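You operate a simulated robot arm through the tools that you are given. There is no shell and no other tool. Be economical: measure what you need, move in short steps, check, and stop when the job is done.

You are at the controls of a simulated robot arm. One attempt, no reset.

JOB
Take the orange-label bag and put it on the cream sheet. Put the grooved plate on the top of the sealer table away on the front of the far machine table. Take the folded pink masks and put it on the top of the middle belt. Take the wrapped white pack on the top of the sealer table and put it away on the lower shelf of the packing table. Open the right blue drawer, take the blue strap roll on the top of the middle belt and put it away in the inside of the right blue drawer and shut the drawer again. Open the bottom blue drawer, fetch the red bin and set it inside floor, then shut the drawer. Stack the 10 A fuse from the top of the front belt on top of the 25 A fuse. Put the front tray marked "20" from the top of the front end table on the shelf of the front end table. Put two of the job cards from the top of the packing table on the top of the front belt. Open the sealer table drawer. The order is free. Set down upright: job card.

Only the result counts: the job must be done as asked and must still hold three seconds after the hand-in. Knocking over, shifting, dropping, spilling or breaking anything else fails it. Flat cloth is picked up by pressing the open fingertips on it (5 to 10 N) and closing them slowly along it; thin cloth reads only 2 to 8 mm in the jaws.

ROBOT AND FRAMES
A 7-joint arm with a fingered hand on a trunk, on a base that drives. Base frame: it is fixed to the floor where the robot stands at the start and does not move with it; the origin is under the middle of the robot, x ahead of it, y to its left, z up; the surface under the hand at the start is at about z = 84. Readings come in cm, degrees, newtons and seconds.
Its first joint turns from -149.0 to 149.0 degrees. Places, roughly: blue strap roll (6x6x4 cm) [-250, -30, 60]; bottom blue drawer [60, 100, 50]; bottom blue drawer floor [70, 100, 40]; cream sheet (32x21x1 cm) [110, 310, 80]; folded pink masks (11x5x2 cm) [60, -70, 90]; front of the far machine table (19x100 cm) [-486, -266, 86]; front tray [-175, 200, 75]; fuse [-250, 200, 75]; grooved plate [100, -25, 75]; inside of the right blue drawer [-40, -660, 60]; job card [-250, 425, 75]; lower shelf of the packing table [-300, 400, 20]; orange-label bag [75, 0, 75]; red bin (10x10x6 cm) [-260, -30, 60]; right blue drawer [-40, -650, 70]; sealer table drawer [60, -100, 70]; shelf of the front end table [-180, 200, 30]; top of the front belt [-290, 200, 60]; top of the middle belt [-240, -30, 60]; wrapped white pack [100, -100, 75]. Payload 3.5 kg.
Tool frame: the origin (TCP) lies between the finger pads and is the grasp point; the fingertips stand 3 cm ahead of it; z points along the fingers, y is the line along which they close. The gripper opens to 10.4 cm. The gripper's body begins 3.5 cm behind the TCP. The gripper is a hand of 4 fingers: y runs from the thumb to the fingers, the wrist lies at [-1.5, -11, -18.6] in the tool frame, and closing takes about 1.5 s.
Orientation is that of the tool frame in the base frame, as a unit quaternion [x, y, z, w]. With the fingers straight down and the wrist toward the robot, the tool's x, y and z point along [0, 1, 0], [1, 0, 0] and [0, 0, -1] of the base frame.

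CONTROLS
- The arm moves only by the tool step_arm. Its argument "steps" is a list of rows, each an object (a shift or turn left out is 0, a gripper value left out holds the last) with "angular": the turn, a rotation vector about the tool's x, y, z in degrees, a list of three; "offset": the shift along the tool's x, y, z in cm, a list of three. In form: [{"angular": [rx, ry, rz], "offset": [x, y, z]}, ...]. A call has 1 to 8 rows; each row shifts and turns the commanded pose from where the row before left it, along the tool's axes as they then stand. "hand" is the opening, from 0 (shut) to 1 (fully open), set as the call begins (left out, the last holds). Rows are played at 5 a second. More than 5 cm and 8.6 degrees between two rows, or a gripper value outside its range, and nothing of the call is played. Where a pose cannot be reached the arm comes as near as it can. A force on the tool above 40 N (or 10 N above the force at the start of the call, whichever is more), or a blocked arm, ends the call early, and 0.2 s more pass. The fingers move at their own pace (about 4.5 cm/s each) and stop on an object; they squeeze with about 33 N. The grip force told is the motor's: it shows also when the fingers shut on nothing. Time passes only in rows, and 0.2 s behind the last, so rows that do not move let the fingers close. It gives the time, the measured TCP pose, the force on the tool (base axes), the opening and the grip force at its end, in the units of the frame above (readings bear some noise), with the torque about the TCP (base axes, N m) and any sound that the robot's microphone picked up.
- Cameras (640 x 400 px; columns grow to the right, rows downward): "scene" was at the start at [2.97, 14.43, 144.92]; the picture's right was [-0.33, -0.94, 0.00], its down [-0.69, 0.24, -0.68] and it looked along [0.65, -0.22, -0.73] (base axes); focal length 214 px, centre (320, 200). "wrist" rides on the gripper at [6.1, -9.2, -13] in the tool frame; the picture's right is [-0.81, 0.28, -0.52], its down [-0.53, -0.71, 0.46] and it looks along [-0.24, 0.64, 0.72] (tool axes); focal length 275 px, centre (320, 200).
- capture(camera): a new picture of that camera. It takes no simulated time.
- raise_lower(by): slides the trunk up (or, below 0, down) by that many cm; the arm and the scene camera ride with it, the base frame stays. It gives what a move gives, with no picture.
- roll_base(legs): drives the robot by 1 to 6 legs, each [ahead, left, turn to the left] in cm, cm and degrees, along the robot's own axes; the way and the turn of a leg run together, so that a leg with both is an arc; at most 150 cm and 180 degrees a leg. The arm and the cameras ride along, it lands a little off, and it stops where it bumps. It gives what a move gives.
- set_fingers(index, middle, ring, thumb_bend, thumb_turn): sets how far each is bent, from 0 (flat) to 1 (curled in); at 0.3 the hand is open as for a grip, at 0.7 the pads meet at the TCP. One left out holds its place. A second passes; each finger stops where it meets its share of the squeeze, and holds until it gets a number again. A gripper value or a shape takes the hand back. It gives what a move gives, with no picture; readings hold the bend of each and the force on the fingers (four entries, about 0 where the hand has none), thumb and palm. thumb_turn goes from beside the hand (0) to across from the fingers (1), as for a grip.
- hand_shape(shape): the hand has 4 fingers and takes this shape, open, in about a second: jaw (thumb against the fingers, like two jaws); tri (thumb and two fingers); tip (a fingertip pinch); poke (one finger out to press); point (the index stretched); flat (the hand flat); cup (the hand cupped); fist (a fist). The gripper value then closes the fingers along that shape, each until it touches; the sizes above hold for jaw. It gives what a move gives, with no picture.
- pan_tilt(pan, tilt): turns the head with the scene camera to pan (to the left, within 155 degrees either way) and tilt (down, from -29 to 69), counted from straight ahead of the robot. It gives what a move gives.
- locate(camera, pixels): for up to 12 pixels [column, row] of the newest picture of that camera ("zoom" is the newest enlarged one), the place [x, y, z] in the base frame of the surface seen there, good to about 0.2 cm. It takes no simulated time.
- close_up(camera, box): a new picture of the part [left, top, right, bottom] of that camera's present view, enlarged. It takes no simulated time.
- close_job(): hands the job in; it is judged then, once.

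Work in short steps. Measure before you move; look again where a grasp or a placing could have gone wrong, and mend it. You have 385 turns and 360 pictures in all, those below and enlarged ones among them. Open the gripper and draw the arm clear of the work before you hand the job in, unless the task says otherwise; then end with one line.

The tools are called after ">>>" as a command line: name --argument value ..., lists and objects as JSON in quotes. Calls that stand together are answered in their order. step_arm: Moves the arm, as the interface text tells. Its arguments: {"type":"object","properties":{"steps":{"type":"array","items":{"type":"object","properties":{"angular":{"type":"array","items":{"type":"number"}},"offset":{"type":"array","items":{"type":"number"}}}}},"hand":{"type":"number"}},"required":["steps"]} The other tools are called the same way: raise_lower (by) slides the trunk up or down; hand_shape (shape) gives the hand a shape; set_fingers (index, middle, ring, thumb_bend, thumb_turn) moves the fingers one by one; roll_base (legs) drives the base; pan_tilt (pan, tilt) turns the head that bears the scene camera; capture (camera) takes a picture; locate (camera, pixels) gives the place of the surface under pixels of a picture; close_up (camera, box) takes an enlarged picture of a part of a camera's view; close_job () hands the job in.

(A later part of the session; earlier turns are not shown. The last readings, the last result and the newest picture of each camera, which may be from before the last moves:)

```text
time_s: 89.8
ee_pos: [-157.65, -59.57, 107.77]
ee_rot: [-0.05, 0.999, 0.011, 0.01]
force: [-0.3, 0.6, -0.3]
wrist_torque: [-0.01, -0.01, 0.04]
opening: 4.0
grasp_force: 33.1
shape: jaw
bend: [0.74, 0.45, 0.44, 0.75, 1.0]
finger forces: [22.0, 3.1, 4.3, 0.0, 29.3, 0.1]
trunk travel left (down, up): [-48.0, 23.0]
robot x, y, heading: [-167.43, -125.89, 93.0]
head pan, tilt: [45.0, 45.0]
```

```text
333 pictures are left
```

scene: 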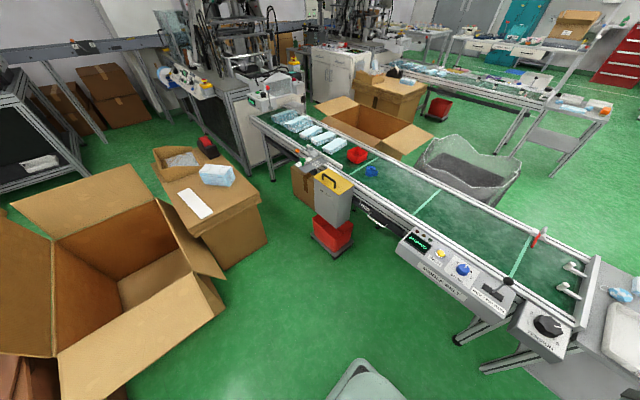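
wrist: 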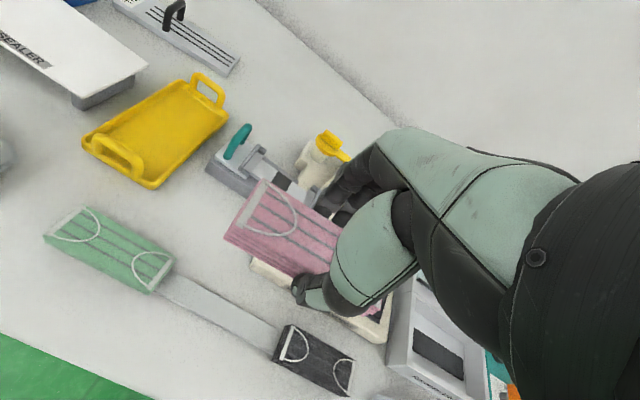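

>>> locate --camera "scene" --pixels '[[222, 312], [170, 390], [222, 278], [265, 240], [330, 255], [355, 235], [310, 225], [430, 215], [356, 155], [371, 172], [405, 185], [450, 190]]'

>>> close_up --camera "scene" --box '[270, 110, 430, 210]'

```text
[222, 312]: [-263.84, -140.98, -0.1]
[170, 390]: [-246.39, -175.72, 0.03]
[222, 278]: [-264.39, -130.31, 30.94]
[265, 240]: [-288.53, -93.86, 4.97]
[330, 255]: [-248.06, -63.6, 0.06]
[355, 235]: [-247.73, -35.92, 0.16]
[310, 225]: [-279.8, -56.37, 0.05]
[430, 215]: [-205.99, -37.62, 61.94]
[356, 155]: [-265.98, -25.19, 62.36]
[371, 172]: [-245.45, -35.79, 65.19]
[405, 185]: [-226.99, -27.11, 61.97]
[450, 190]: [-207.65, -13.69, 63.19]
```

```text
4.00 times, centred on (350, 160) of scene
```

zoom: 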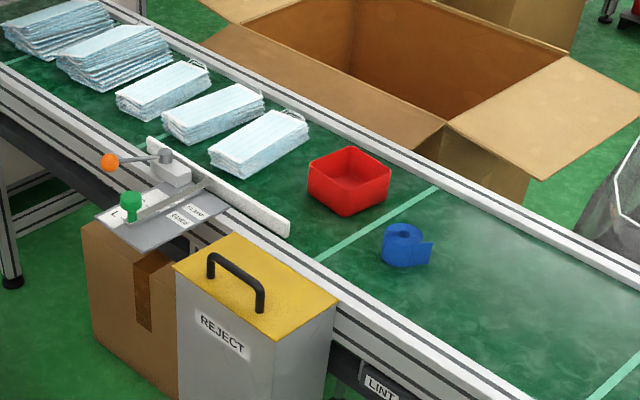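

Belt surface z≈62; red bin at ~(-259,-28), roll at ~(-245,-35). I drive to about (-207,-113) and lower the trunk.

>>> roll_base --legs '[[0, 0, -3.2], [12, 38, 0]]'

>>> raise_lower --by -22

```text
time_s: 92.8
ee_pos: [-192.96, -48.43, 107.74]
ee_rot: [-0.024, 1.0, 0.01, 0.01]
force: [0.8, 0.1, -0.6]
wrist_torque: [-0.02, -0.01, 0.04]
opening: 4.02
grasp_force: 33.0
shape: jaw
bend: [0.74, 0.45, 0.44, 0.75, 1.0]
finger forces: [22.0, 3.1, 4.5, 0.0, 29.4, 0.1]
trunk travel left (down, up): [-48.0, 23.0]
robot x, y, heading: [-206.23, -113.62, 90.4]
head pan, tilt: [45.0, 45.0]
```

```text
time_s: 95.1
ee_pos: [-193.02, -48.42, 85.63]
ee_rot: [-0.024, 1.0, 0.01, 0.011]
force: [-0.3, -0.1, -0.1]
wrist_torque: [0.02, 0.0, 0.01]
opening: 4.03
grasp_force: 33.4
shape: jaw
bend: [0.74, 0.45, 0.44, 0.75, 1.0]
finger forces: [22.0, 3.0, 4.3, 0.1, 29.4, 0.0]
trunk travel left (down, up): [-26.0, 45.0]
robot x, y, heading: [-206.43, -113.88, 90.2]
head pan, tilt: [45.0, 45.0]
```

>>> step_arm --steps '[{"offset": [2.2, 4, 0]}, {"offset": [2.2, 4, 0]}, {"offset": [2.2, 4, 0]}, {"offset": [2.2, 4, 0]}, {"offset": [2.2, 4, 0]}, {"offset": [0, 0, 4.5]}, {"offset": [0, 0, 4.5]}, {"offset": [0, 0, 3]}]'

>>> capture --camera "scene"

```text
time_s: 96.9
ee_pos: [-204.47, -28.96, 73.63]
ee_rot: [-0.024, 1.0, 0.01, 0.012]
force: [0.2, -0.8, -0.1]
wrist_torque: [-0.01, 0.0, -0.02]
opening: 4.01
grasp_force: 32.9
shape: jaw
bend: [0.74, 0.45, 0.44, 0.75, 1.0]
finger forces: [22.0, 3.0, 4.4, 0.1, 29.5, 0.1]
trunk travel left (down, up): [-26.0, 45.0]
robot x, y, heading: [-206.41, -113.73, 90.1]
head pan, tilt: [45.0, 45.0]
```

```text
331 pictures are left
```

scene: 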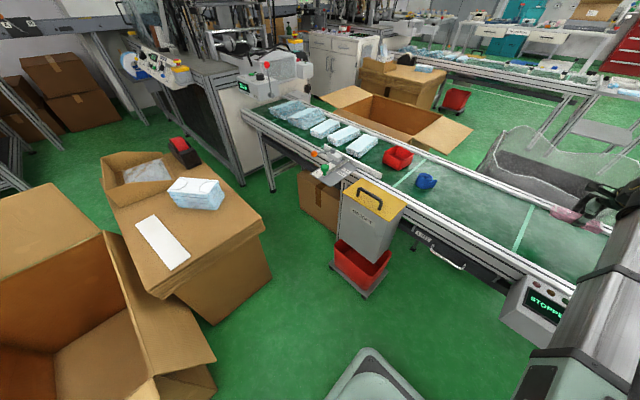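

Positioned over the empty belt. I lower the masks to the belt and release.

>>> step_arm --steps '[{"offset": [0, 0, 3.5]}, {"offset": [0, 0, 3.5]}, {"offset": [0, 0, 0.6]}, {}]'

```text
time_s: 97.9
ee_pos: [-204.51, -28.82, 66.32]
ee_rot: [-0.024, 1.0, 0.011, 0.012]
force: [-0.2, 0.5, -0.2]
wrist_torque: [0.01, -0.01, 0.02]
opening: 4.02
grasp_force: 32.9
shape: jaw
bend: [0.74, 0.45, 0.44, 0.75, 1.0]
finger forces: [21.9, 3.1, 4.5, 0.0, 29.4, 0.0]
trunk travel left (down, up): [-26.0, 45.0]
robot x, y, heading: [-206.44, -113.66, 90.5]
head pan, tilt: [45.0, 45.0]
```

>>> step_arm --steps '[{"offset": [0, 0, 0.4]}, {"offset": [0, 0, 0.3]}, {"offset": [0, 0, 0.3]}]'

```text
time_s: 98.7
ee_pos: [-204.44, -28.66, 65.39]
ee_rot: [-0.023, 1.0, 0.011, 0.011]
force: [0.5, -1.1, -0.3]
wrist_torque: [0.0, 0.02, 0.04]
opening: 4.0
grasp_force: 32.8
shape: jaw
bend: [0.74, 0.45, 0.44, 0.75, 1.0]
finger forces: [22.0, 3.1, 4.5, 0.0, 29.4, 0.0]
trunk travel left (down, up): [-26.0, 45.0]
robot x, y, heading: [-206.21, -113.75, 90.2]
head pan, tilt: [45.0, 45.0]
```

>>> step_arm --steps '[{"offset": [0, 0, 0.3]}, {"offset": [0, 0, 0.3]}, {"offset": [0, 0, 0.2]}]'

>>> capture --camera "wrist"

```text
time_s: 99.5
ee_pos: [-204.36, -28.65, 65.04]
ee_rot: [-0.024, 1.0, 0.014, 0.011]
force: [-0.1, -1.5, 40.9]
wrist_torque: [-0.55, 0.09, 0.01]
opening: 4.11
grasp_force: 33.1
shape: jaw
bend: [0.74, 0.45, 0.43, 0.76, 1.0]
finger forces: [24.8, 4.2, 5.3, 0.0, 63.9, 0.0]
trunk travel left (down, up): [-26.0, 45.0]
robot x, y, heading: [-206.36, -113.73, 90.4]
head pan, tilt: [45.0, 45.0]
```

```text
330 pictures are left
```

wrist: 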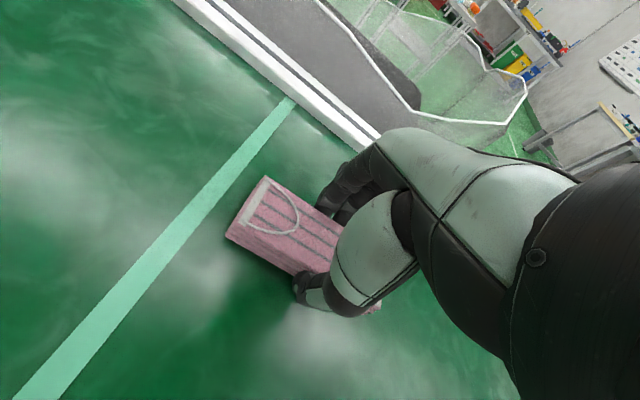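

Contact. I back up 0.3 cm to ease the load, release and lift.

>>> step_arm --hand 0.75 --steps '[{"offset": [0, 0, -0.2]}, {}, {}, {}, {}, {}]'

>>> step_arm --hand 1 --steps '[{"offset": [0, 0, -3]}, {"offset": [0, 0, -4]}, {"offset": [0, 0, -4]}, {"offset": [0, 0, -4]}]'

>>> capture --camera "wrist"

```text
time_s: 100.9
ee_pos: [-204.43, -28.69, 64.93]
ee_rot: [-0.023, 1.0, 0.014, 0.011]
force: [-0.6, 8.9, 39.7]
wrist_torque: [-0.64, 0.06, -0.01]
opening: 6.26
grasp_force: 0.1
shape: jaw
bend: [0.27, 0.35, 0.33, 0.74, 1.0]
finger forces: [0.0, 0.4, 0.0, 0.0, 39.3, 0.0]
trunk travel left (down, up): [-26.0, 45.0]
robot x, y, heading: [-206.18, -113.59, 90.4]
head pan, tilt: [45.0, 45.0]
```

```text
time_s: 101.9
ee_pos: [-204.69, -28.75, 79.69]
ee_rot: [-0.024, 1.0, 0.011, 0.011]
force: [0.3, -0.2, -0.1]
wrist_torque: [-0.03, -0.02, -0.03]
opening: 10.37
grasp_force: 0.1
shape: jaw
bend: [0.3, 0.3, 0.3, 0.3, 0.98]
finger forces: [0.1, 0.1, 0.0, 0.0, 0.0, 0.0]
trunk travel left (down, up): [-26.0, 45.0]
robot x, y, heading: [-206.34, -113.89, 90.6]
head pan, tilt: [45.0, 45.0]
```

```text
329 pictures are left
```

wrist: 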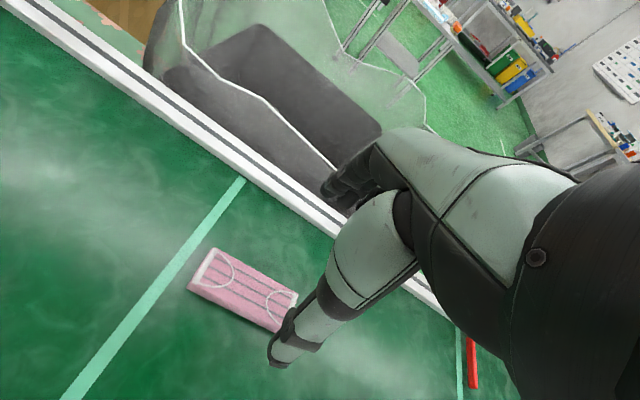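

Masks are down. Next the red bin: I slide left 15 cm and swing the tool over to see it from above.

>>> roll_base --legs '[[0, 16, 0]]'

>>> step_arm --steps '[{"offset": [4, 0, -2]}, {"offset": [4, 0, -2]}, {"offset": [4, -1, 0]}, {"offset": [4, -1, 0]}, {"offset": [4, -1, 0]}]'

>>> capture --camera "wrist"

>>> capture --camera "scene"

```text
time_s: 103.3
ee_pos: [-220.78, -28.77, 79.6]
ee_rot: [-0.024, 1.0, 0.011, 0.011]
force: [-0.8, 0.0, 0.3]
wrist_torque: [0.0, 0.04, -0.02]
opening: 10.35
grasp_force: 0.1
shape: jaw
bend: [0.3, 0.3, 0.3, 0.3, 0.98]
finger forces: [0.1, 0.0, 0.0, 0.0, 0.0, 0.1]
trunk travel left (down, up): [-26.0, 45.0]
robot x, y, heading: [-221.87, -113.73, 90.5]
head pan, tilt: [45.0, 45.0]
```

```text
time_s: 104.5
ee_pos: [-240.56, -32.94, 82.93]
ee_rot: [-0.023, 1.0, 0.011, 0.011]
force: [-0.6, 0.5, -0.7]
wrist_torque: [0.02, 0.01, 0.01]
opening: 10.36
grasp_force: 0.1
shape: jaw
bend: [0.3, 0.3, 0.3, 0.3, 0.98]
finger forces: [0.0, 0.1, 0.2, 0.0, 0.0, 0.0]
trunk travel left (down, up): [-26.0, 45.0]
robot x, y, heading: [-222.43, -113.71, 90.3]
head pan, tilt: [45.0, 45.0]
```

```text
328 pictures are left
```

wrist: 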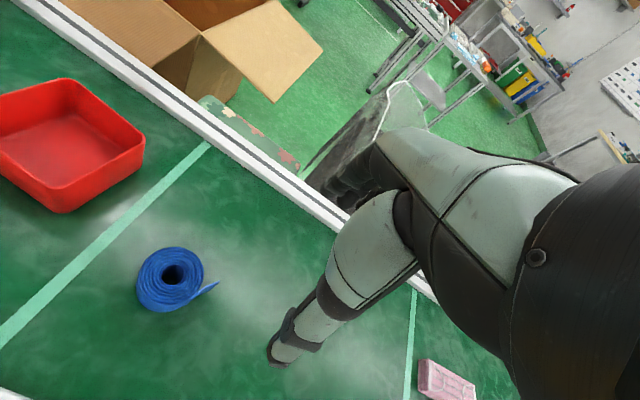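

```text
327 pictures are left
```

scene: 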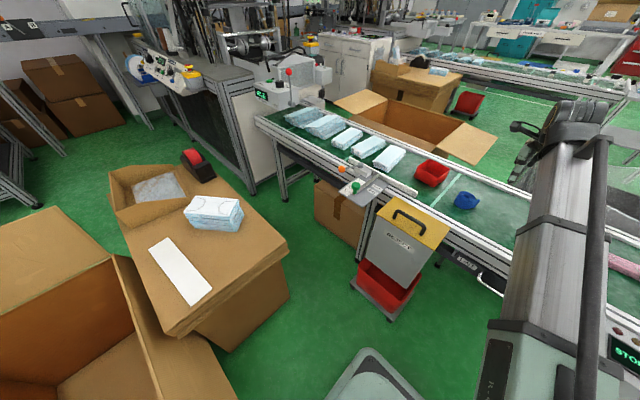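

>>> locate --camera "wrist" --pixels '[[70, 81], [142, 142], [66, 190], [4, 160], [105, 110], [105, 165], [35, 175], [70, 150], [25, 90], [175, 275], [160, 255], [195, 262]]'

```text
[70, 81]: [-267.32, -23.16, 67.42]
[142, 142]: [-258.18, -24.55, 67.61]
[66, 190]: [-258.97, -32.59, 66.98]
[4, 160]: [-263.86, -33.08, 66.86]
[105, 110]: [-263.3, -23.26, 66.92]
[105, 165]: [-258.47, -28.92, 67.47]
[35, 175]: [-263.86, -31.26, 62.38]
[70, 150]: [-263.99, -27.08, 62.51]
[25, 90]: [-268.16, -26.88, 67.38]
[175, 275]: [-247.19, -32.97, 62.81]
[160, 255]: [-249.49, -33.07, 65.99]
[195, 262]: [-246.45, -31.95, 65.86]
```

The bin is axis-aligned, x -268.3…-258.3, y -33…-23, rim z≈67.4. I'll pinch its near wall (y≈-33): thumb outside, fingers inside.

>>> step_arm --steps '[{"offset": [4.5, 0.2, 0]}, {"offset": [4.5, 0.2, 0]}, {"offset": [4.5, 0.2, 0]}, {"offset": [4.5, 0.2, 0]}, {"offset": [4.6, 0.2, 0]}, {"offset": [0, 0, 4.5]}, {"offset": [0, 0, 2]}, {}]'

>>> capture --camera "wrist"

>>> close_up --camera "scene" --box '[340, 120, 500, 220]'

```text
time_s: 106.3
ee_pos: [-263.11, -32.8, 76.11]
ee_rot: [-0.024, 1.0, 0.01, 0.011]
force: [0.5, 1.4, 0.6]
wrist_torque: [-0.02, 0.0, 0.01]
opening: 10.38
grasp_force: 0.1
shape: jaw
bend: [0.3, 0.3, 0.3, 0.3, 0.98]
finger forces: [0.0, 0.0, 0.0, 0.0, 0.0, 0.0]
trunk travel left (down, up): [-26.0, 45.0]
robot x, y, heading: [-222.27, -113.85, 90.3]
head pan, tilt: [45.0, 45.0]
```

```text
326 pictures are left
```

wrist: 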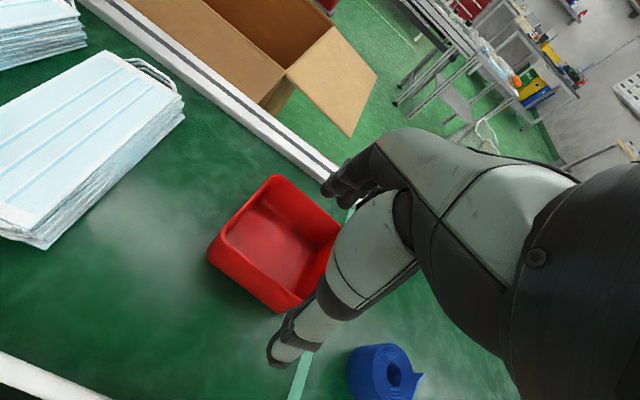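

```text
4.00 times, centred on (420, 170) of scene
```

zoom: 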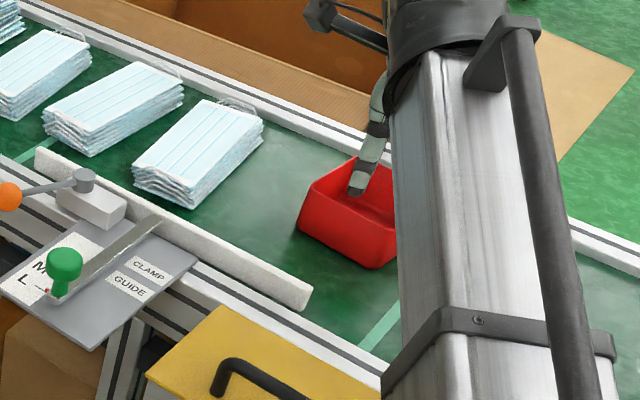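

Fingers are over the inside, thumb outside. I descend to z≈66.6 and close.

>>> step_arm --steps '[{"offset": [0, 0, 4]}, {"offset": [0, 0, 4]}, {"offset": [0, 0, 1.4]}, {}]'

>>> step_arm --hand 0 --steps '[{}, {}, {}, {}, {}, {}, {}, {}]'

>>> step_arm --steps '[{"offset": [0, 0, -4]}, {"offset": [0, 0, -4]}, {"offset": [0, 0, -4]}, {"offset": [0, 0, -4]}, {"offset": [0, 0, -4]}]'

>>> capture --camera "wrist"

```text
time_s: 107.3
ee_pos: [-262.79, -32.64, 66.88]
ee_rot: [-0.025, 1.0, 0.01, 0.011]
force: [0.4, 0.8, 0.0]
wrist_torque: [-0.01, 0.02, 0.03]
opening: 10.35
grasp_force: 0.0
shape: jaw
bend: [0.3, 0.3, 0.3, 0.3, 0.98]
finger forces: [0.1, 0.1, 0.1, 0.0, 0.0, 0.0]
trunk travel left (down, up): [-26.0, 45.0]
robot x, y, heading: [-222.21, -113.81, 90.4]
head pan, tilt: [45.0, 45.0]
```

```text
time_s: 109.1
ee_pos: [-262.99, -32.6, 66.91]
ee_rot: [-0.024, 1.0, 0.011, 0.012]
force: [-0.3, 0.4, 0.2]
wrist_torque: [0.02, 0.03, 0.05]
opening: 0.0
grasp_force: 33.3
shape: jaw
bend: [0.7, 0.7, 0.7, 0.7, 1.0]
finger forces: [17.6, 8.3, 3.4, 0.1, 29.3, 0.1]
trunk travel left (down, up): [-26.0, 45.0]
robot x, y, heading: [-222.06, -113.83, 90.3]
head pan, tilt: [45.0, 45.0]
```

```text
time_s: 110.3
ee_pos: [-263.48, -32.99, 86.54]
ee_rot: [-0.024, 1.0, 0.011, 0.011]
force: [0.5, 0.7, -1.3]
wrist_torque: [-0.03, -0.01, 0.01]
opening: 0.0
grasp_force: 32.8
shape: jaw
bend: [0.7, 0.7, 0.7, 0.71, 1.0]
finger forces: [20.0, 7.5, 2.9, 0.0, 30.3, 0.0]
trunk travel left (down, up): [-26.0, 45.0]
robot x, y, heading: [-222.29, -113.44, 90.6]
head pan, tilt: [45.0, 45.0]
```

```text
324 pictures are left
```

wrist: 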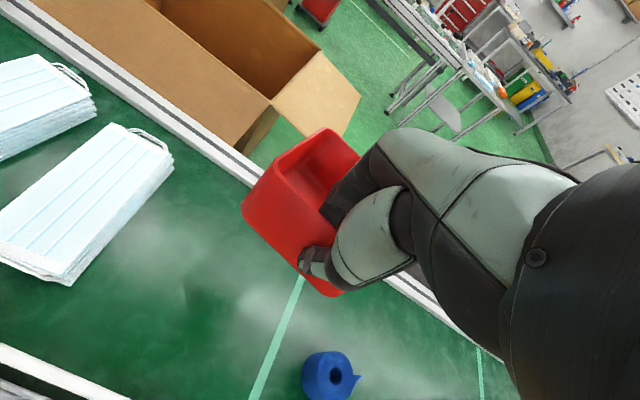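

Bin held. I retract the arm, raise the trunk, and drive back toward the blue drawer.

>>> step_arm --steps '[{"offset": [-4, -2, -1]}, {"offset": [-4, -3, -1]}, {"offset": [-4, -3, -1]}, {"offset": [-4, -3, 0]}, {"offset": [-4, -2, 0]}, {"offset": [-3, -3, 0]}]'

>>> raise_lower --by 16

>>> roll_base --legs '[[0, -150, 0], [0, -22, 0], [0, 0, -90]]'

```text
refused: row 2 steps farther than a row can; nothing moved
```

```text
time_s: 112.1
ee_pos: [-263.68, -33.09, 102.55]
ee_rot: [-0.024, 1.0, 0.01, 0.011]
force: [-0.1, -0.1, -1.4]
wrist_torque: [-0.02, -0.04, 0.01]
opening: 0.0
grasp_force: 33.4
shape: jaw
bend: [0.7, 0.7, 0.7, 0.71, 1.0]
finger forces: [20.0, 7.6, 3.0, 0.1, 30.3, 0.0]
trunk travel left (down, up): [-42.0, 29.0]
robot x, y, heading: [-222.12, -113.51, 90.2]
head pan, tilt: [45.0, 45.0]
```

```text
time_s: 124.7
ee_pos: [32.31, -78.98, 102.51]
ee_rot: [0.708, 0.706, 0.0, 0.015]
force: [0.1, 0.1, -1.0]
wrist_torque: [-0.02, 0.03, 0.0]
opening: 0.0
grasp_force: 33.1
shape: jaw
bend: [0.7, 0.7, 0.7, 0.71, 1.0]
finger forces: [19.7, 7.4, 2.8, 0.0, 29.8, 0.1]
trunk travel left (down, up): [-42.0, 29.0]
robot x, y, heading: [-50.64, -115.75, -2.6]
head pan, tilt: [45.0, 45.0]
```

>>> roll_base --legs '[[-12, 0, 2.6], [0, 150, 0], [0, 34, 0]]'

>>> pan_tilt --pan 20 --tilt 45

>>> capture --camera "scene"

```text
time_s: 134.9
ee_pos: [16.14, 113.27, 102.56]
ee_rot: [0.688, 0.726, 0.0, 0.016]
force: [-0.3, -1.4, -0.4]
wrist_torque: [0.04, 0.03, 0.06]
opening: 0.01
grasp_force: 33.3
shape: jaw
bend: [0.7, 0.7, 0.7, 0.71, 1.0]
finger forces: [19.8, 7.3, 2.8, 0.0, 29.7, 0.0]
trunk travel left (down, up): [-42.0, 29.0]
robot x, y, heading: [-64.46, 71.7, 0.7]
head pan, tilt: [45.0, 45.0]
```

```text
time_s: 135.8
ee_pos: [16.24, 113.25, 102.5]
ee_rot: [0.687, 0.726, 0.0, 0.015]
force: [0.5, 0.7, -0.3]
wrist_torque: [-0.05, 0.04, -0.01]
opening: 0.01
grasp_force: 33.0
shape: jaw
bend: [0.7, 0.7, 0.7, 0.71, 1.0]
finger forces: [19.8, 7.3, 2.9, 0.0, 29.8, 0.0]
trunk travel left (down, up): [-42.0, 29.0]
robot x, y, heading: [-64.03, 71.09, 0.7]
head pan, tilt: [20.0, 45.0]
```

```text
323 pictures are left
```

scene: 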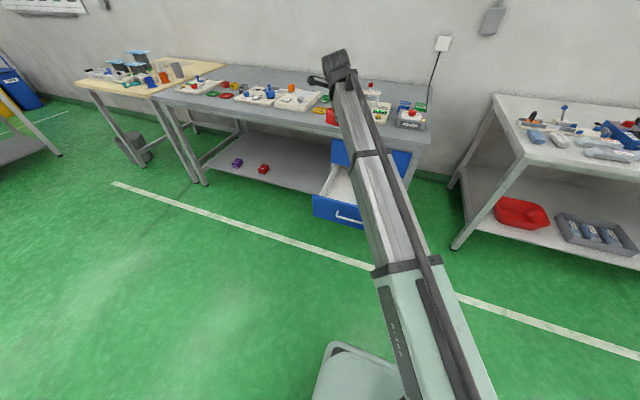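

The arm hides the drawer, but coordinates are known: I move the tool to about (23,110), lower the trunk 26 cm and check with the wrist camera.

>>> roll_base --legs '[[7, -2.5, -0.7]]'

>>> raise_lower --by -28

>>> capture --camera "wrist"

>>> capture --camera "scene"

```text
time_s: 136.9
ee_pos: [23.68, 109.7, 102.54]
ee_rot: [0.692, 0.722, 0.0, 0.014]
force: [-0.3, 0.5, -1.5]
wrist_torque: [-0.01, 0.03, 0.0]
opening: 0.01
grasp_force: 32.9
shape: jaw
bend: [0.7, 0.7, 0.7, 0.71, 1.0]
finger forces: [19.8, 7.3, 2.8, 0.0, 29.9, 0.0]
trunk travel left (down, up): [-42.0, 29.0]
robot x, y, heading: [-57.23, 69.08, -0.1]
head pan, tilt: [20.0, 45.0]
```

```text
time_s: 139.7
ee_pos: [23.73, 109.64, 74.64]
ee_rot: [0.692, 0.722, 0.0, 0.016]
force: [-0.1, -0.2, -1.8]
wrist_torque: [0.0, 0.06, 0.0]
opening: 0.0
grasp_force: 33.2
shape: jaw
bend: [0.7, 0.7, 0.7, 0.71, 1.0]
finger forces: [19.8, 7.2, 2.8, 0.0, 29.9, 0.0]
trunk travel left (down, up): [-14.0, 57.0]
robot x, y, heading: [-57.31, 69.05, -0.1]
head pan, tilt: [20.0, 45.0]
```

```text
322 pictures are left
```

wrist: 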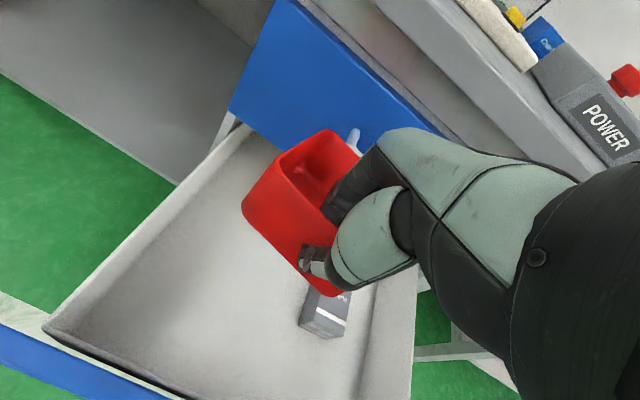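

```text
321 pictures are left
```

scene: 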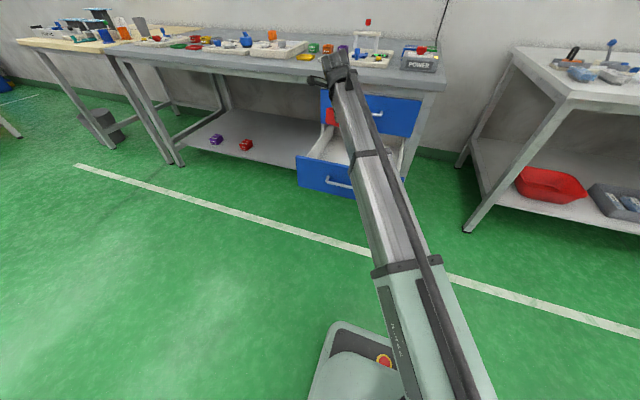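

>>> locate --camera "wrist" --pixels '[[325, 315], [305, 320], [60, 325], [160, 220], [200, 300], [150, 370], [275, 180], [330, 135]]'

```text
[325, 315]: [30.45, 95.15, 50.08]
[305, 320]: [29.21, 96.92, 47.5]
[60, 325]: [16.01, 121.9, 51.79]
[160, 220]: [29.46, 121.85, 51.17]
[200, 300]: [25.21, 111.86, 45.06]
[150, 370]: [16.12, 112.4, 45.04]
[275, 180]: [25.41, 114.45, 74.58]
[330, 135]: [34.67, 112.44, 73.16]
```

The space is free (floor z 45.0, grey box at y≤97). I lower the bin to just above the floor.

>>> raise_lower --by -13

>>> step_arm --steps '[{"offset": [0, 0, 3.5]}, {"offset": [0, 0, 3.5]}, {"offset": [0, 0, 3]}, {}]'

>>> capture --camera "wrist"

```text
time_s: 141.3
ee_pos: [23.66, 109.77, 61.5]
ee_rot: [0.692, 0.721, -0.001, 0.016]
force: [0.4, -0.8, 0.2]
wrist_torque: [0.0, 0.03, -0.03]
opening: 0.0
grasp_force: 32.9
shape: jaw
bend: [0.7, 0.7, 0.7, 0.71, 1.0]
finger forces: [19.9, 7.2, 2.8, 0.1, 29.9, 0.1]
trunk travel left (down, up): [-1.0, 70.0]
robot x, y, heading: [-57.23, 69.15, -0.2]
head pan, tilt: [20.0, 45.0]
```

```text
time_s: 142.3
ee_pos: [24.16, 109.39, 51.45]
ee_rot: [0.693, 0.721, -0.001, 0.015]
force: [0.2, -0.7, -0.7]
wrist_torque: [-0.01, 0.04, 0.0]
opening: 0.0
grasp_force: 32.7
shape: jaw
bend: [0.7, 0.7, 0.7, 0.71, 1.0]
finger forces: [20.1, 7.2, 2.8, 0.1, 29.9, 0.0]
trunk travel left (down, up): [-1.0, 70.0]
robot x, y, heading: [-57.63, 68.81, -0.5]
head pan, tilt: [20.0, 45.0]
```

```text
320 pictures are left
```

wrist: 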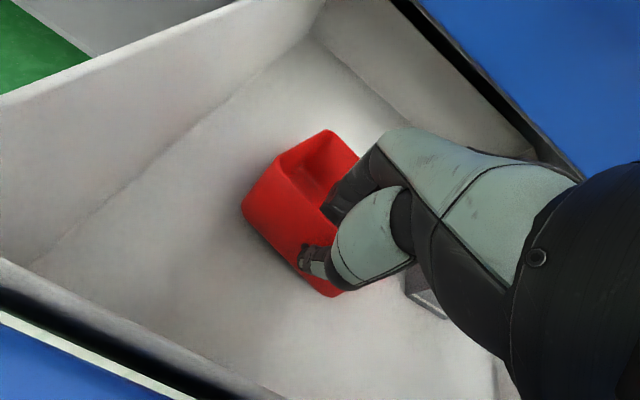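

>>> step_arm --steps '[{"offset": [0, 0, 0.5]}, {"offset": [0, 0, 0.4]}, {"offset": [0, 0, 0.3]}, {"offset": [0, 0, 0.2]}]'

```text
time_s: 143.3
ee_pos: [24.13, 109.38, 50.18]
ee_rot: [0.692, 0.722, -0.001, 0.016]
force: [-0.9, 0.2, -0.2]
wrist_torque: [0.03, -0.08, 0.01]
opening: 0.01
grasp_force: 33.2
shape: jaw
bend: [0.7, 0.7, 0.7, 0.71, 1.0]
finger forces: [19.7, 7.2, 2.8, 0.1, 30.1, 0.0]
trunk travel left (down, up): [-1.0, 70.0]
robot x, y, heading: [-57.25, 69.05, -0.2]
head pan, tilt: [20.0, 45.0]
```

>>> step_arm --steps '[{"offset": [0, 0, 0.2]}, {"offset": [0, 0, 0.2]}]'

```text
time_s: 143.9
ee_pos: [24.05, 109.44, 49.77]
ee_rot: [0.693, 0.721, -0.001, 0.015]
force: [-0.4, 0.1, 0.0]
wrist_torque: [0.04, -0.06, -0.04]
opening: 0.0
grasp_force: 32.6
shape: jaw
bend: [0.7, 0.7, 0.7, 0.71, 1.0]
finger forces: [20.2, 7.0, 2.5, 0.0, 30.0, 0.0]
trunk travel left (down, up): [-1.0, 70.0]
robot x, y, heading: [-57.66, 68.92, -0.1]
head pan, tilt: [20.0, 45.0]
```

The weight has come off the hand (fz≈0); I release and lift out.

>>> step_arm --hand 0.6 --steps '[{"offset": [0, 0, 0.1]}, {}, {}, {}, {}]'

>>> step_arm --steps '[{"offset": [0, 0, -4]}, {"offset": [0, 0, -4]}, {"offset": [0, 0, -4]}, {"offset": [0, 0, -4]}]'

>>> raise_lower --by 15

>>> capture --camera "wrist"

```text
time_s: 145.1
ee_pos: [24.0, 109.37, 49.64]
ee_rot: [0.692, 0.722, 0.0, 0.016]
force: [-0.3, 0.3, 0.0]
wrist_torque: [-0.01, 0.0, 0.01]
opening: 6.19
grasp_force: 0.0
shape: jaw
bend: [0.29, 0.41, 0.37, 0.65, 1.0]
finger forces: [0.0, 0.0, 0.0, 0.0, 0.0, 0.0]
trunk travel left (down, up): [-1.0, 70.0]
robot x, y, heading: [-57.01, 68.88, -0.0]
head pan, tilt: [20.0, 45.0]
```

```text
time_s: 146.1
ee_pos: [23.51, 109.98, 65.49]
ee_rot: [0.692, 0.721, 0.0, 0.016]
force: [0.7, -0.3, 0.3]
wrist_torque: [0.02, 0.03, 0.0]
opening: 6.24
grasp_force: 0.1
shape: jaw
bend: [0.29, 0.41, 0.37, 0.65, 1.0]
finger forces: [0.0, 0.0, 0.0, 0.0, 0.0, 0.0]
trunk travel left (down, up): [-1.0, 70.0]
robot x, y, heading: [-57.2, 69.27, -0.0]
head pan, tilt: [20.0, 45.0]
```

```text
time_s: 147.8
ee_pos: [23.56, 109.91, 80.64]
ee_rot: [0.692, 0.722, 0.0, 0.015]
force: [-0.9, -1.7, 0.1]
wrist_torque: [0.0, -0.02, 0.01]
opening: 6.21
grasp_force: 0.1
shape: jaw
bend: [0.29, 0.41, 0.37, 0.65, 1.0]
finger forces: [0.0, 0.0, 0.0, 0.0, 0.0, 0.1]
trunk travel left (down, up): [-16.0, 55.0]
robot x, y, heading: [-57.47, 69.48, -0.2]
head pan, tilt: [20.0, 45.0]
```

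```text
319 pictures are left
```

wrist: 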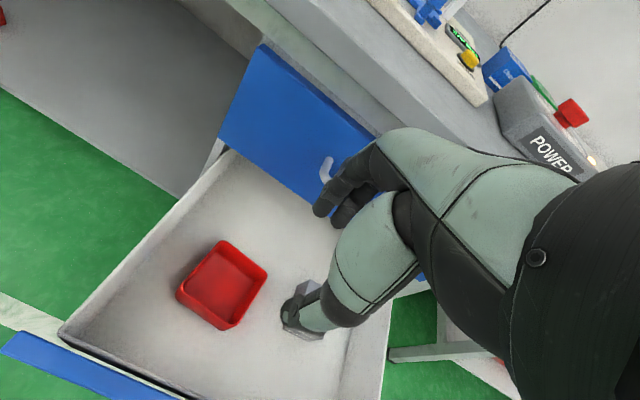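

The bin sits in the drawer. To shut it, I back off, pitch the closed hand horizontal and push the drawer front by driving.

>>> roll_base --legs '[[-38, 0, 0]]'

>>> step_arm --hand 0 --steps '[{"offset": [-4, 0, 0]}, {"offset": [-4, 0, 0]}, {"offset": [-4, 0, 0]}, {"offset": [-4, 0, 0]}, {"offset": [-4, 0, 0]}, {"offset": [-4, 0, 0]}, {"offset": [-4, 0, 0]}, {"offset": [-4, 0, 0]}]'

>>> step_arm --steps '[{"offset": [-4, 0, 0]}, {"offset": [-4, 0, 0]}, {"angular": [-8, 0, 0]}, {"angular": [-8, 0, 0]}, {"angular": [-8, 0, 0]}, {"angular": [-8, 0, 0]}, {"angular": [-8, 0, 0]}, {"angular": [-8, 0, 0]}]'

>>> step_arm --steps '[{"angular": [-8, 0, 0]}, {"angular": [-8, 0, 0]}, {"angular": [-8, 0, 0]}, {"angular": [-8, 0, 0]}, {"angular": [-8, 0, 0]}]'

```text
time_s: 150.3
ee_pos: [-16.2, 110.25, 80.54]
ee_rot: [0.691, 0.723, -0.001, 0.016]
force: [0.2, -1.6, -0.4]
wrist_torque: [0.0, 0.0, 0.01]
opening: 6.22
grasp_force: 0.1
shape: jaw
bend: [0.29, 0.41, 0.37, 0.65, 1.0]
finger forces: [0.1, 0.1, 0.0, 0.1, 0.0, 0.0]
trunk travel left (down, up): [-16.0, 55.0]
robot x, y, heading: [-96.74, 68.99, 0.5]
head pan, tilt: [20.0, 45.0]
```

```text
time_s: 152.1
ee_pos: [-14.91, 78.4, 81.16]
ee_rot: [0.691, 0.723, 0.0, 0.015]
force: [0.7, 1.5, 0.1]
wrist_torque: [-0.02, 0.01, 0.02]
opening: 0.01
grasp_force: 33.4
shape: jaw
bend: [0.7, 0.7, 0.7, 0.47, 1.0]
finger forces: [0.0, 0.1, 0.1, 0.0, 0.0, 0.0]
trunk travel left (down, up): [-16.0, 55.0]
robot x, y, heading: [-96.97, 69.1, 0.2]
head pan, tilt: [20.0, 45.0]
```

```text
time_s: 153.9
ee_pos: [-14.47, 70.28, 81.46]
ee_rot: [0.625, 0.66, 0.294, 0.295]
force: [0.0, -0.2, 0.4]
wrist_torque: [0.02, 0.0, 0.03]
opening: 0.01
grasp_force: 33.3
shape: jaw
bend: [0.7, 0.7, 0.7, 0.47, 1.0]
finger forces: [0.1, 0.1, 0.1, 0.0, 0.0, 0.0]
trunk travel left (down, up): [-16.0, 55.0]
robot x, y, heading: [-96.96, 68.88, 0.5]
head pan, tilt: [20.0, 45.0]
```

```text
time_s: 155.1
ee_pos: [-14.47, 71.76, 80.9]
ee_rot: [0.53, 0.615, 0.427, 0.399]
force: [-0.1, 0.7, -0.3]
wrist_torque: [0.0, 0.01, 0.0]
opening: 0.0
grasp_force: 33.2
shape: jaw
bend: [0.7, 0.7, 0.7, 0.47, 1.0]
finger forces: [0.1, 0.1, 0.0, 0.0, 0.1, 0.1]
out of reach, approached as far as the arm can: row 2, 3, 4, 5
trunk travel left (down, up): [-16.0, 55.0]
robot x, y, heading: [-96.82, 68.73, 0.3]
head pan, tilt: [20.0, 45.0]
```

Orientation is about 18° below horizontal, good enough for pushing. I lower to z≈50 and align to y≈102.

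>>> raise_lower --by -15

>>> step_arm --steps '[{"offset": [0, -2.8, 2.2]}, {"offset": [0, -2.8, 2.2]}, {"offset": [0, -2.8, 2.2]}, {"offset": [0, -2.8, 2.2]}, {}]'

>>> roll_base --legs '[[0, 30, 0]]'

```text
time_s: 156.8
ee_pos: [-14.49, 71.85, 65.89]
ee_rot: [0.53, 0.614, 0.427, 0.399]
force: [0.7, -0.3, -0.4]
wrist_torque: [-0.01, -0.02, 0.01]
opening: 0.0
grasp_force: 32.8
shape: jaw
bend: [0.7, 0.7, 0.7, 0.47, 1.0]
finger forces: [0.0, 0.1, 0.1, 0.0, 0.0, 0.0]
trunk travel left (down, up): [-1.0, 70.0]
robot x, y, heading: [-96.9, 68.75, 0.2]
head pan, tilt: [20.0, 45.0]
```

```text
time_s: 158.1
ee_pos: [-9.83, 71.92, 52.73]
ee_rot: [0.53, 0.615, 0.427, 0.399]
force: [1.1, 0.6, 0.3]
wrist_torque: [0.01, 0.02, -0.03]
opening: 0.01
grasp_force: 33.0
shape: jaw
bend: [0.7, 0.7, 0.7, 0.47, 1.0]
finger forces: [0.1, 0.0, 0.0, 0.0, 0.1, 0.0]
trunk travel left (down, up): [-1.0, 70.0]
robot x, y, heading: [-96.75, 69.16, 0.2]
head pan, tilt: [20.0, 45.0]
```

```text
time_s: 160.1
ee_pos: [-9.79, 101.43, 52.73]
ee_rot: [0.531, 0.614, 0.427, 0.399]
force: [0.0, 0.2, -0.5]
wrist_torque: [-0.01, -0.01, 0.02]
opening: 0.0
grasp_force: 33.4
shape: jaw
bend: [0.7, 0.7, 0.7, 0.47, 1.0]
finger forces: [0.0, 0.0, 0.1, 0.1, 0.1, 0.1]
trunk travel left (down, up): [-1.0, 70.0]
robot x, y, heading: [-96.8, 98.25, 0.4]
head pan, tilt: [20.0, 45.0]
```

>>> step_arm --steps '[{"offset": [0, -2.1, 0.7]}, {}]'

>>> roll_base --legs '[[14, 0, 0]]'

>>> pan_tilt --pan 0 --tilt 40

>>> close_up --camera "scene" --box '[200, 80, 440, 230]'

```text
time_s: 160.7
ee_pos: [-9.84, 101.54, 50.4]
ee_rot: [0.53, 0.614, 0.427, 0.399]
force: [0.0, -0.1, 0.5]
wrist_torque: [0.0, -0.03, 0.0]
opening: 0.0
grasp_force: 32.7
shape: jaw
bend: [0.7, 0.7, 0.7, 0.47, 1.0]
finger forces: [0.1, 0.1, 0.0, 0.0, 0.0, 0.1]
trunk travel left (down, up): [-1.0, 70.0]
robot x, y, heading: [-96.7, 98.43, 0.3]
head pan, tilt: [20.0, 45.0]
```

```text
time_s: 162.0
ee_pos: [4.61, 101.96, 50.37]
ee_rot: [0.529, 0.616, 0.428, 0.398]
force: [-0.1, 0.2, -0.2]
wrist_torque: [-0.03, 0.01, -0.01]
opening: 0.0
grasp_force: 32.3
shape: jaw
bend: [0.7, 0.7, 0.7, 0.47, 1.0]
finger forces: [0.1, 0.1, 0.0, 0.1, 0.0, 0.0]
trunk travel left (down, up): [-1.0, 70.0]
robot x, y, heading: [-82.56, 98.55, 0.5]
head pan, tilt: [20.0, 45.0]
```

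```text
time_s: 162.8
ee_pos: [4.65, 101.88, 50.43]
ee_rot: [0.529, 0.616, 0.428, 0.397]
force: [-0.3, 0.6, 0.4]
wrist_torque: [0.03, -0.01, -0.01]
opening: 0.0
grasp_force: 33.5
shape: jaw
bend: [0.7, 0.7, 0.7, 0.47, 1.0]
finger forces: [0.0, 0.0, 0.0, 0.0, 0.1, 0.0]
trunk travel left (down, up): [-1.0, 70.0]
robot x, y, heading: [-82.37, 98.37, 0.3]
head pan, tilt: [0.0, 40.0]
```

```text
2.67 times, centred on (320, 155) of scene
```

zoom: 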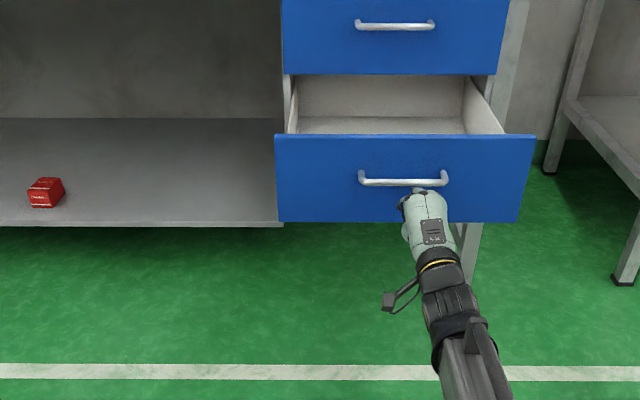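

The fingers pass under the bar. I push by driving forward 20 cm first.

>>> roll_base --legs '[[20, 0, 0]]'

>>> roll_base --legs '[[14, 0, 0]]'

>>> close_up --camera "scene" --box '[200, 80, 440, 230]'

```text
time_s: 164.5
ee_pos: [24.92, 102.11, 50.46]
ee_rot: [0.529, 0.615, 0.428, 0.398]
force: [-0.5, 0.1, -0.3]
wrist_torque: [-0.01, -0.01, -0.02]
opening: 0.0
grasp_force: 33.2
shape: jaw
bend: [0.7, 0.7, 0.7, 0.47, 1.0]
finger forces: [0.1, 0.1, 0.0, 0.0, 0.0, 0.0]
trunk travel left (down, up): [-1.0, 70.0]
robot x, y, heading: [-61.98, 98.4, 0.2]
head pan, tilt: [0.0, 40.0]
```

```text
time_s: 165.9
ee_pos: [38.46, 102.6, 50.37]
ee_rot: [0.527, 0.617, 0.429, 0.397]
force: [-11.1, -0.1, -7.0]
wrist_torque: [0.12, -0.27, -0.14]
opening: 0.01
grasp_force: 33.2
shape: jaw
bend: [0.7, 0.7, 0.7, 0.49, 1.0]
finger forces: [0.0, 8.8, 1.3, 0.0, 0.0, 0.0]
trunk travel left (down, up): [-1.0, 70.0]
robot x, y, heading: [-48.67, 98.57, 0.9]
head pan, tilt: [0.0, 40.0]
stopped in leg 1: the force on the tool passed its limit at 69 N (the readings are from after the stop); the commanded pose is now the measured one
```

```text
2.67 times, centred on (320, 155) of scene
```

zoom: 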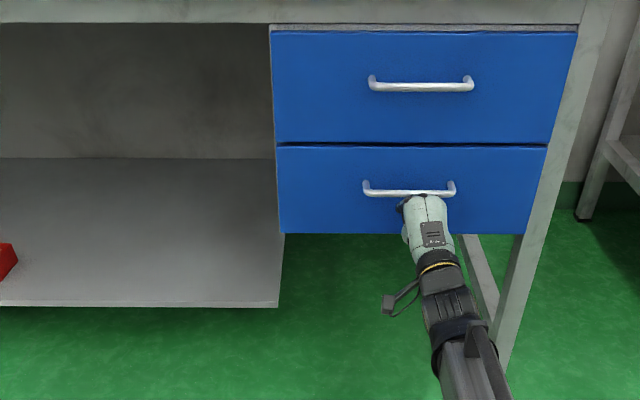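

>>> locate --camera "zoom" --pixels '[[300, 170], [300, 110], [500, 170], [500, 110], [300, 215]]'

```text
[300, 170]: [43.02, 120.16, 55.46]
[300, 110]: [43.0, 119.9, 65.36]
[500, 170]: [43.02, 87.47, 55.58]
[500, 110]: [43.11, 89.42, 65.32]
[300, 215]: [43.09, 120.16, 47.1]
```

Shut flush (x=43.0). I back off, raise the trunk, and restore the down-pointing pose.

>>> roll_base --legs '[[-22, 0, 0]]'

>>> raise_lower --by 40

>>> step_arm --hand 1 --steps '[{"angular": [8, 0, 0]}, {"angular": [8, 0, 0]}, {"angular": [8, 0, 0]}, {"angular": [8, 0, 0]}, {"angular": [8, 0, 0]}, {"angular": [8, 0, 0]}, {"angular": [8, 0, 0]}, {"angular": [8, 0, 0]}]'

```text
time_s: 167.6
ee_pos: [16.47, 101.76, 50.41]
ee_rot: [0.529, 0.615, 0.428, 0.398]
force: [0.7, -0.3, -0.9]
wrist_torque: [0.02, -0.02, -0.03]
opening: 0.0
grasp_force: 33.2
shape: jaw
bend: [0.7, 0.7, 0.7, 0.5, 1.0]
finger forces: [0.0, 0.1, 0.0, 0.0, 0.0, 0.0]
trunk travel left (down, up): [-1.0, 70.0]
robot x, y, heading: [-70.1, 98.43, 0.1]
head pan, tilt: [0.0, 40.0]
```

```text
time_s: 171.4
ee_pos: [16.68, 101.83, 90.49]
ee_rot: [0.529, 0.615, 0.428, 0.399]
force: [-0.5, 0.2, 0.6]
wrist_torque: [0.05, 0.0, 0.0]
opening: 0.02
grasp_force: 33.0
shape: jaw
bend: [0.7, 0.7, 0.7, 0.5, 1.0]
finger forces: [0.0, 0.0, 0.0, 0.0, 0.0, 0.0]
trunk travel left (down, up): [-41.0, 30.0]
robot x, y, heading: [-70.01, 98.87, 0.3]
head pan, tilt: [0.0, 40.0]
```

```text
time_s: 173.2
ee_pos: [16.51, 102.95, 90.39]
ee_rot: [0.635, 0.758, 0.105, 0.112]
force: [-0.2, 0.1, -0.1]
wrist_torque: [0.01, -0.02, 0.03]
opening: 10.36
grasp_force: 0.1
shape: jaw
bend: [0.3, 0.3, 0.3, 0.3, 0.98]
finger forces: [0.0, 0.0, 0.0, 0.1, 0.0, 0.0]
out of reach, approached as far as the arm can: row 3, 4
trunk travel left (down, up): [-41.0, 30.0]
robot x, y, heading: [-70.27, 98.86, 0.2]
head pan, tilt: [0.0, 40.0]
```

>>> step_arm --steps '[{"angular": [8.4, 0, 0]}, {"angular": [8.4, 0, 0]}, {"angular": [0.8, 0, 8]}, {"angular": [0, 0, 2]}, {"offset": [0, -3.5, -3.5]}, {"offset": [0, -3.5, -3.5]}, {"offset": [0, -3.5, -3.5]}, {"offset": [0, -3.5, -3.5]}]'

>>> step_arm --steps '[{"offset": [0, -3.5, -3]}, {"offset": [0, -3.5, -3]}, {"offset": [0, -3.5, 0]}]'

>>> roll_base --legs '[[0, -100, 0], [66, 0, 0]]'

>>> capture --camera "wrist"

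```text
time_s: 175.0
ee_pos: [2.52, 103.27, 104.29]
ee_rot: [0.708, 0.706, -0.01, 0.014]
force: [-0.3, -0.7, 0.0]
wrist_torque: [-0.01, 0.0, -0.02]
opening: 10.34
grasp_force: 0.0
shape: jaw
bend: [0.3, 0.3, 0.3, 0.3, 0.98]
finger forces: [0.0, 0.0, 0.1, 0.0, 0.0, 0.1]
trunk travel left (down, up): [-41.0, 30.0]
robot x, y, heading: [-70.06, 98.59, 0.2]
head pan, tilt: [0.0, 40.0]
```

```text
time_s: 175.8
ee_pos: [-8.09, 103.76, 110.58]
ee_rot: [0.708, 0.706, -0.011, 0.016]
force: [0.1, 0.4, -0.9]
wrist_torque: [-0.03, -0.01, -0.01]
opening: 10.36
grasp_force: 0.0
shape: jaw
bend: [0.3, 0.3, 0.3, 0.3, 0.98]
finger forces: [0.0, 0.0, 0.0, 0.0, 0.0, 0.1]
trunk travel left (down, up): [-41.0, 30.0]
robot x, y, heading: [-70.26, 98.86, 0.2]
head pan, tilt: [0.0, 40.0]
```

```text
time_s: 184.1
ee_pos: [56.32, 7.66, 110.49]
ee_rot: [0.696, 0.718, -0.01, 0.016]
force: [0.8, 0.1, 0.1]
wrist_torque: [0.01, 0.0, -0.03]
opening: 10.37
grasp_force: 0.1
shape: jaw
bend: [0.3, 0.3, 0.3, 0.3, 0.98]
finger forces: [0.0, 0.0, 0.1, 0.1, 0.0, 0.1]
trunk travel left (down, up): [-41.0, 30.0]
robot x, y, heading: [-5.47, 0.11, 2.2]
head pan, tilt: [0.0, 40.0]
```

```text
316 pictures are left
```

wrist: 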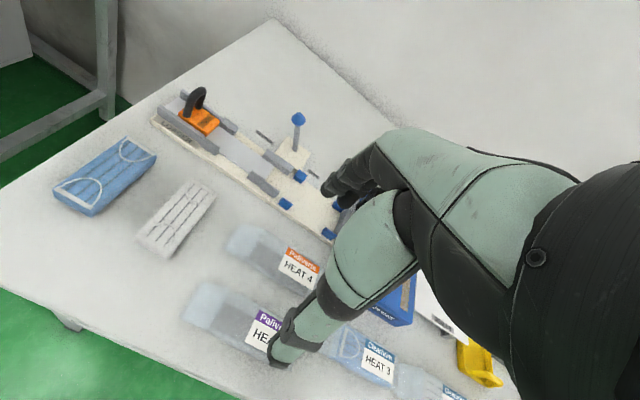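

>>> locate --camera "wrist" --pixels '[[230, 242], [250, 228], [245, 255], [262, 238], [275, 265], [285, 245], [280, 280], [300, 268], [318, 255], [290, 300], [240, 285], [300, 212]]'

>>> close_up --camera "wrist" --box '[160, 190, 400, 360]'

```text
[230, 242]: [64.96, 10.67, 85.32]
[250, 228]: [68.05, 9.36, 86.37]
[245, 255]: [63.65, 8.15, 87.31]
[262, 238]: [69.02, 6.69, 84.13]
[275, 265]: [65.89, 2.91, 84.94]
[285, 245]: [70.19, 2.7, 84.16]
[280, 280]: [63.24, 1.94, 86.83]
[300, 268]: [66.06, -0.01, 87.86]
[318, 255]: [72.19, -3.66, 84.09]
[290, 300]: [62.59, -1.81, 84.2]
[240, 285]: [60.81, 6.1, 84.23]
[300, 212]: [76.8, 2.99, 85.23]
```

```text
2.35 times, centred on (280, 275) of wrist
```

zoom: 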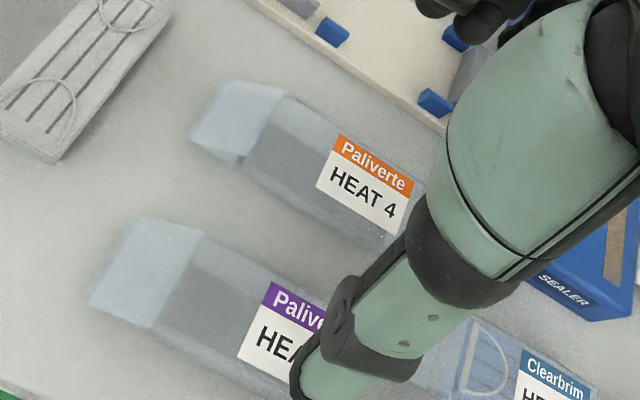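

The bag body spans x≈63–68.5, y≈-3.5…9, height ≈3.9. I narrow the hand to 7.3 cm and move over (65.9,2.5), descending to z≈92.

>>> step_arm --hand 0.7 --steps '[{"offset": [-1.83, 3.15, 0]}, {"offset": [-1.83, 3.15, 0]}, {"offset": [-1.83, 3.15, 0]}, {"offset": [0, 0, 4.5]}, {"offset": [0, 0, 4.5]}, {"offset": [0, 0, 4.5]}, {"offset": [0, 0, 3.5]}, {}]'

>>> capture --camera "wrist"

>>> pan_tilt --pan 15 --tilt 45

>>> close_up --camera "scene" --box '[260, 80, 460, 230]'

```text
time_s: 185.9
ee_pos: [66.21, 1.77, 93.67]
ee_rot: [0.696, 0.718, -0.01, 0.015]
force: [-0.1, -0.4, 0.1]
wrist_torque: [0.01, 0.03, 0.0]
opening: 7.31
grasp_force: 0.0
shape: jaw
bend: [0.27, 0.37, 0.34, 0.58, 0.99]
finger forces: [0.1, 0.0, 0.0, 0.0, 0.0, 0.0]
trunk travel left (down, up): [-41.0, 30.0]
robot x, y, heading: [-5.28, 0.13, 2.1]
head pan, tilt: [0.0, 40.0]
```

```text
314 pictures are left
```

wrist: 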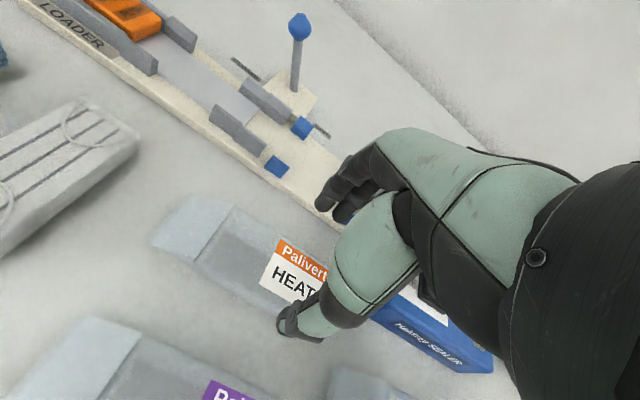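

```text
time_s: 186.7
ee_pos: [66.15, 1.76, 93.76]
ee_rot: [0.695, 0.718, -0.009, 0.014]
force: [-0.6, -1.0, -0.2]
wrist_torque: [0.0, 0.01, 0.01]
opening: 7.31
grasp_force: 0.2
shape: jaw
bend: [0.27, 0.37, 0.34, 0.58, 0.99]
finger forces: [0.0, 0.1, 0.0, 0.0, 0.0, 0.0]
trunk travel left (down, up): [-41.0, 30.0]
robot x, y, heading: [-5.63, 0.01, 2.4]
head pan, tilt: [15.0, 45.0]
```

```text
2.67 times, centred on (360, 155) of scene
```

zoom: 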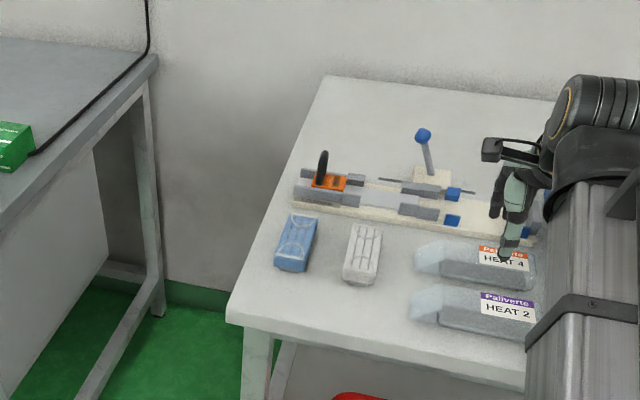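

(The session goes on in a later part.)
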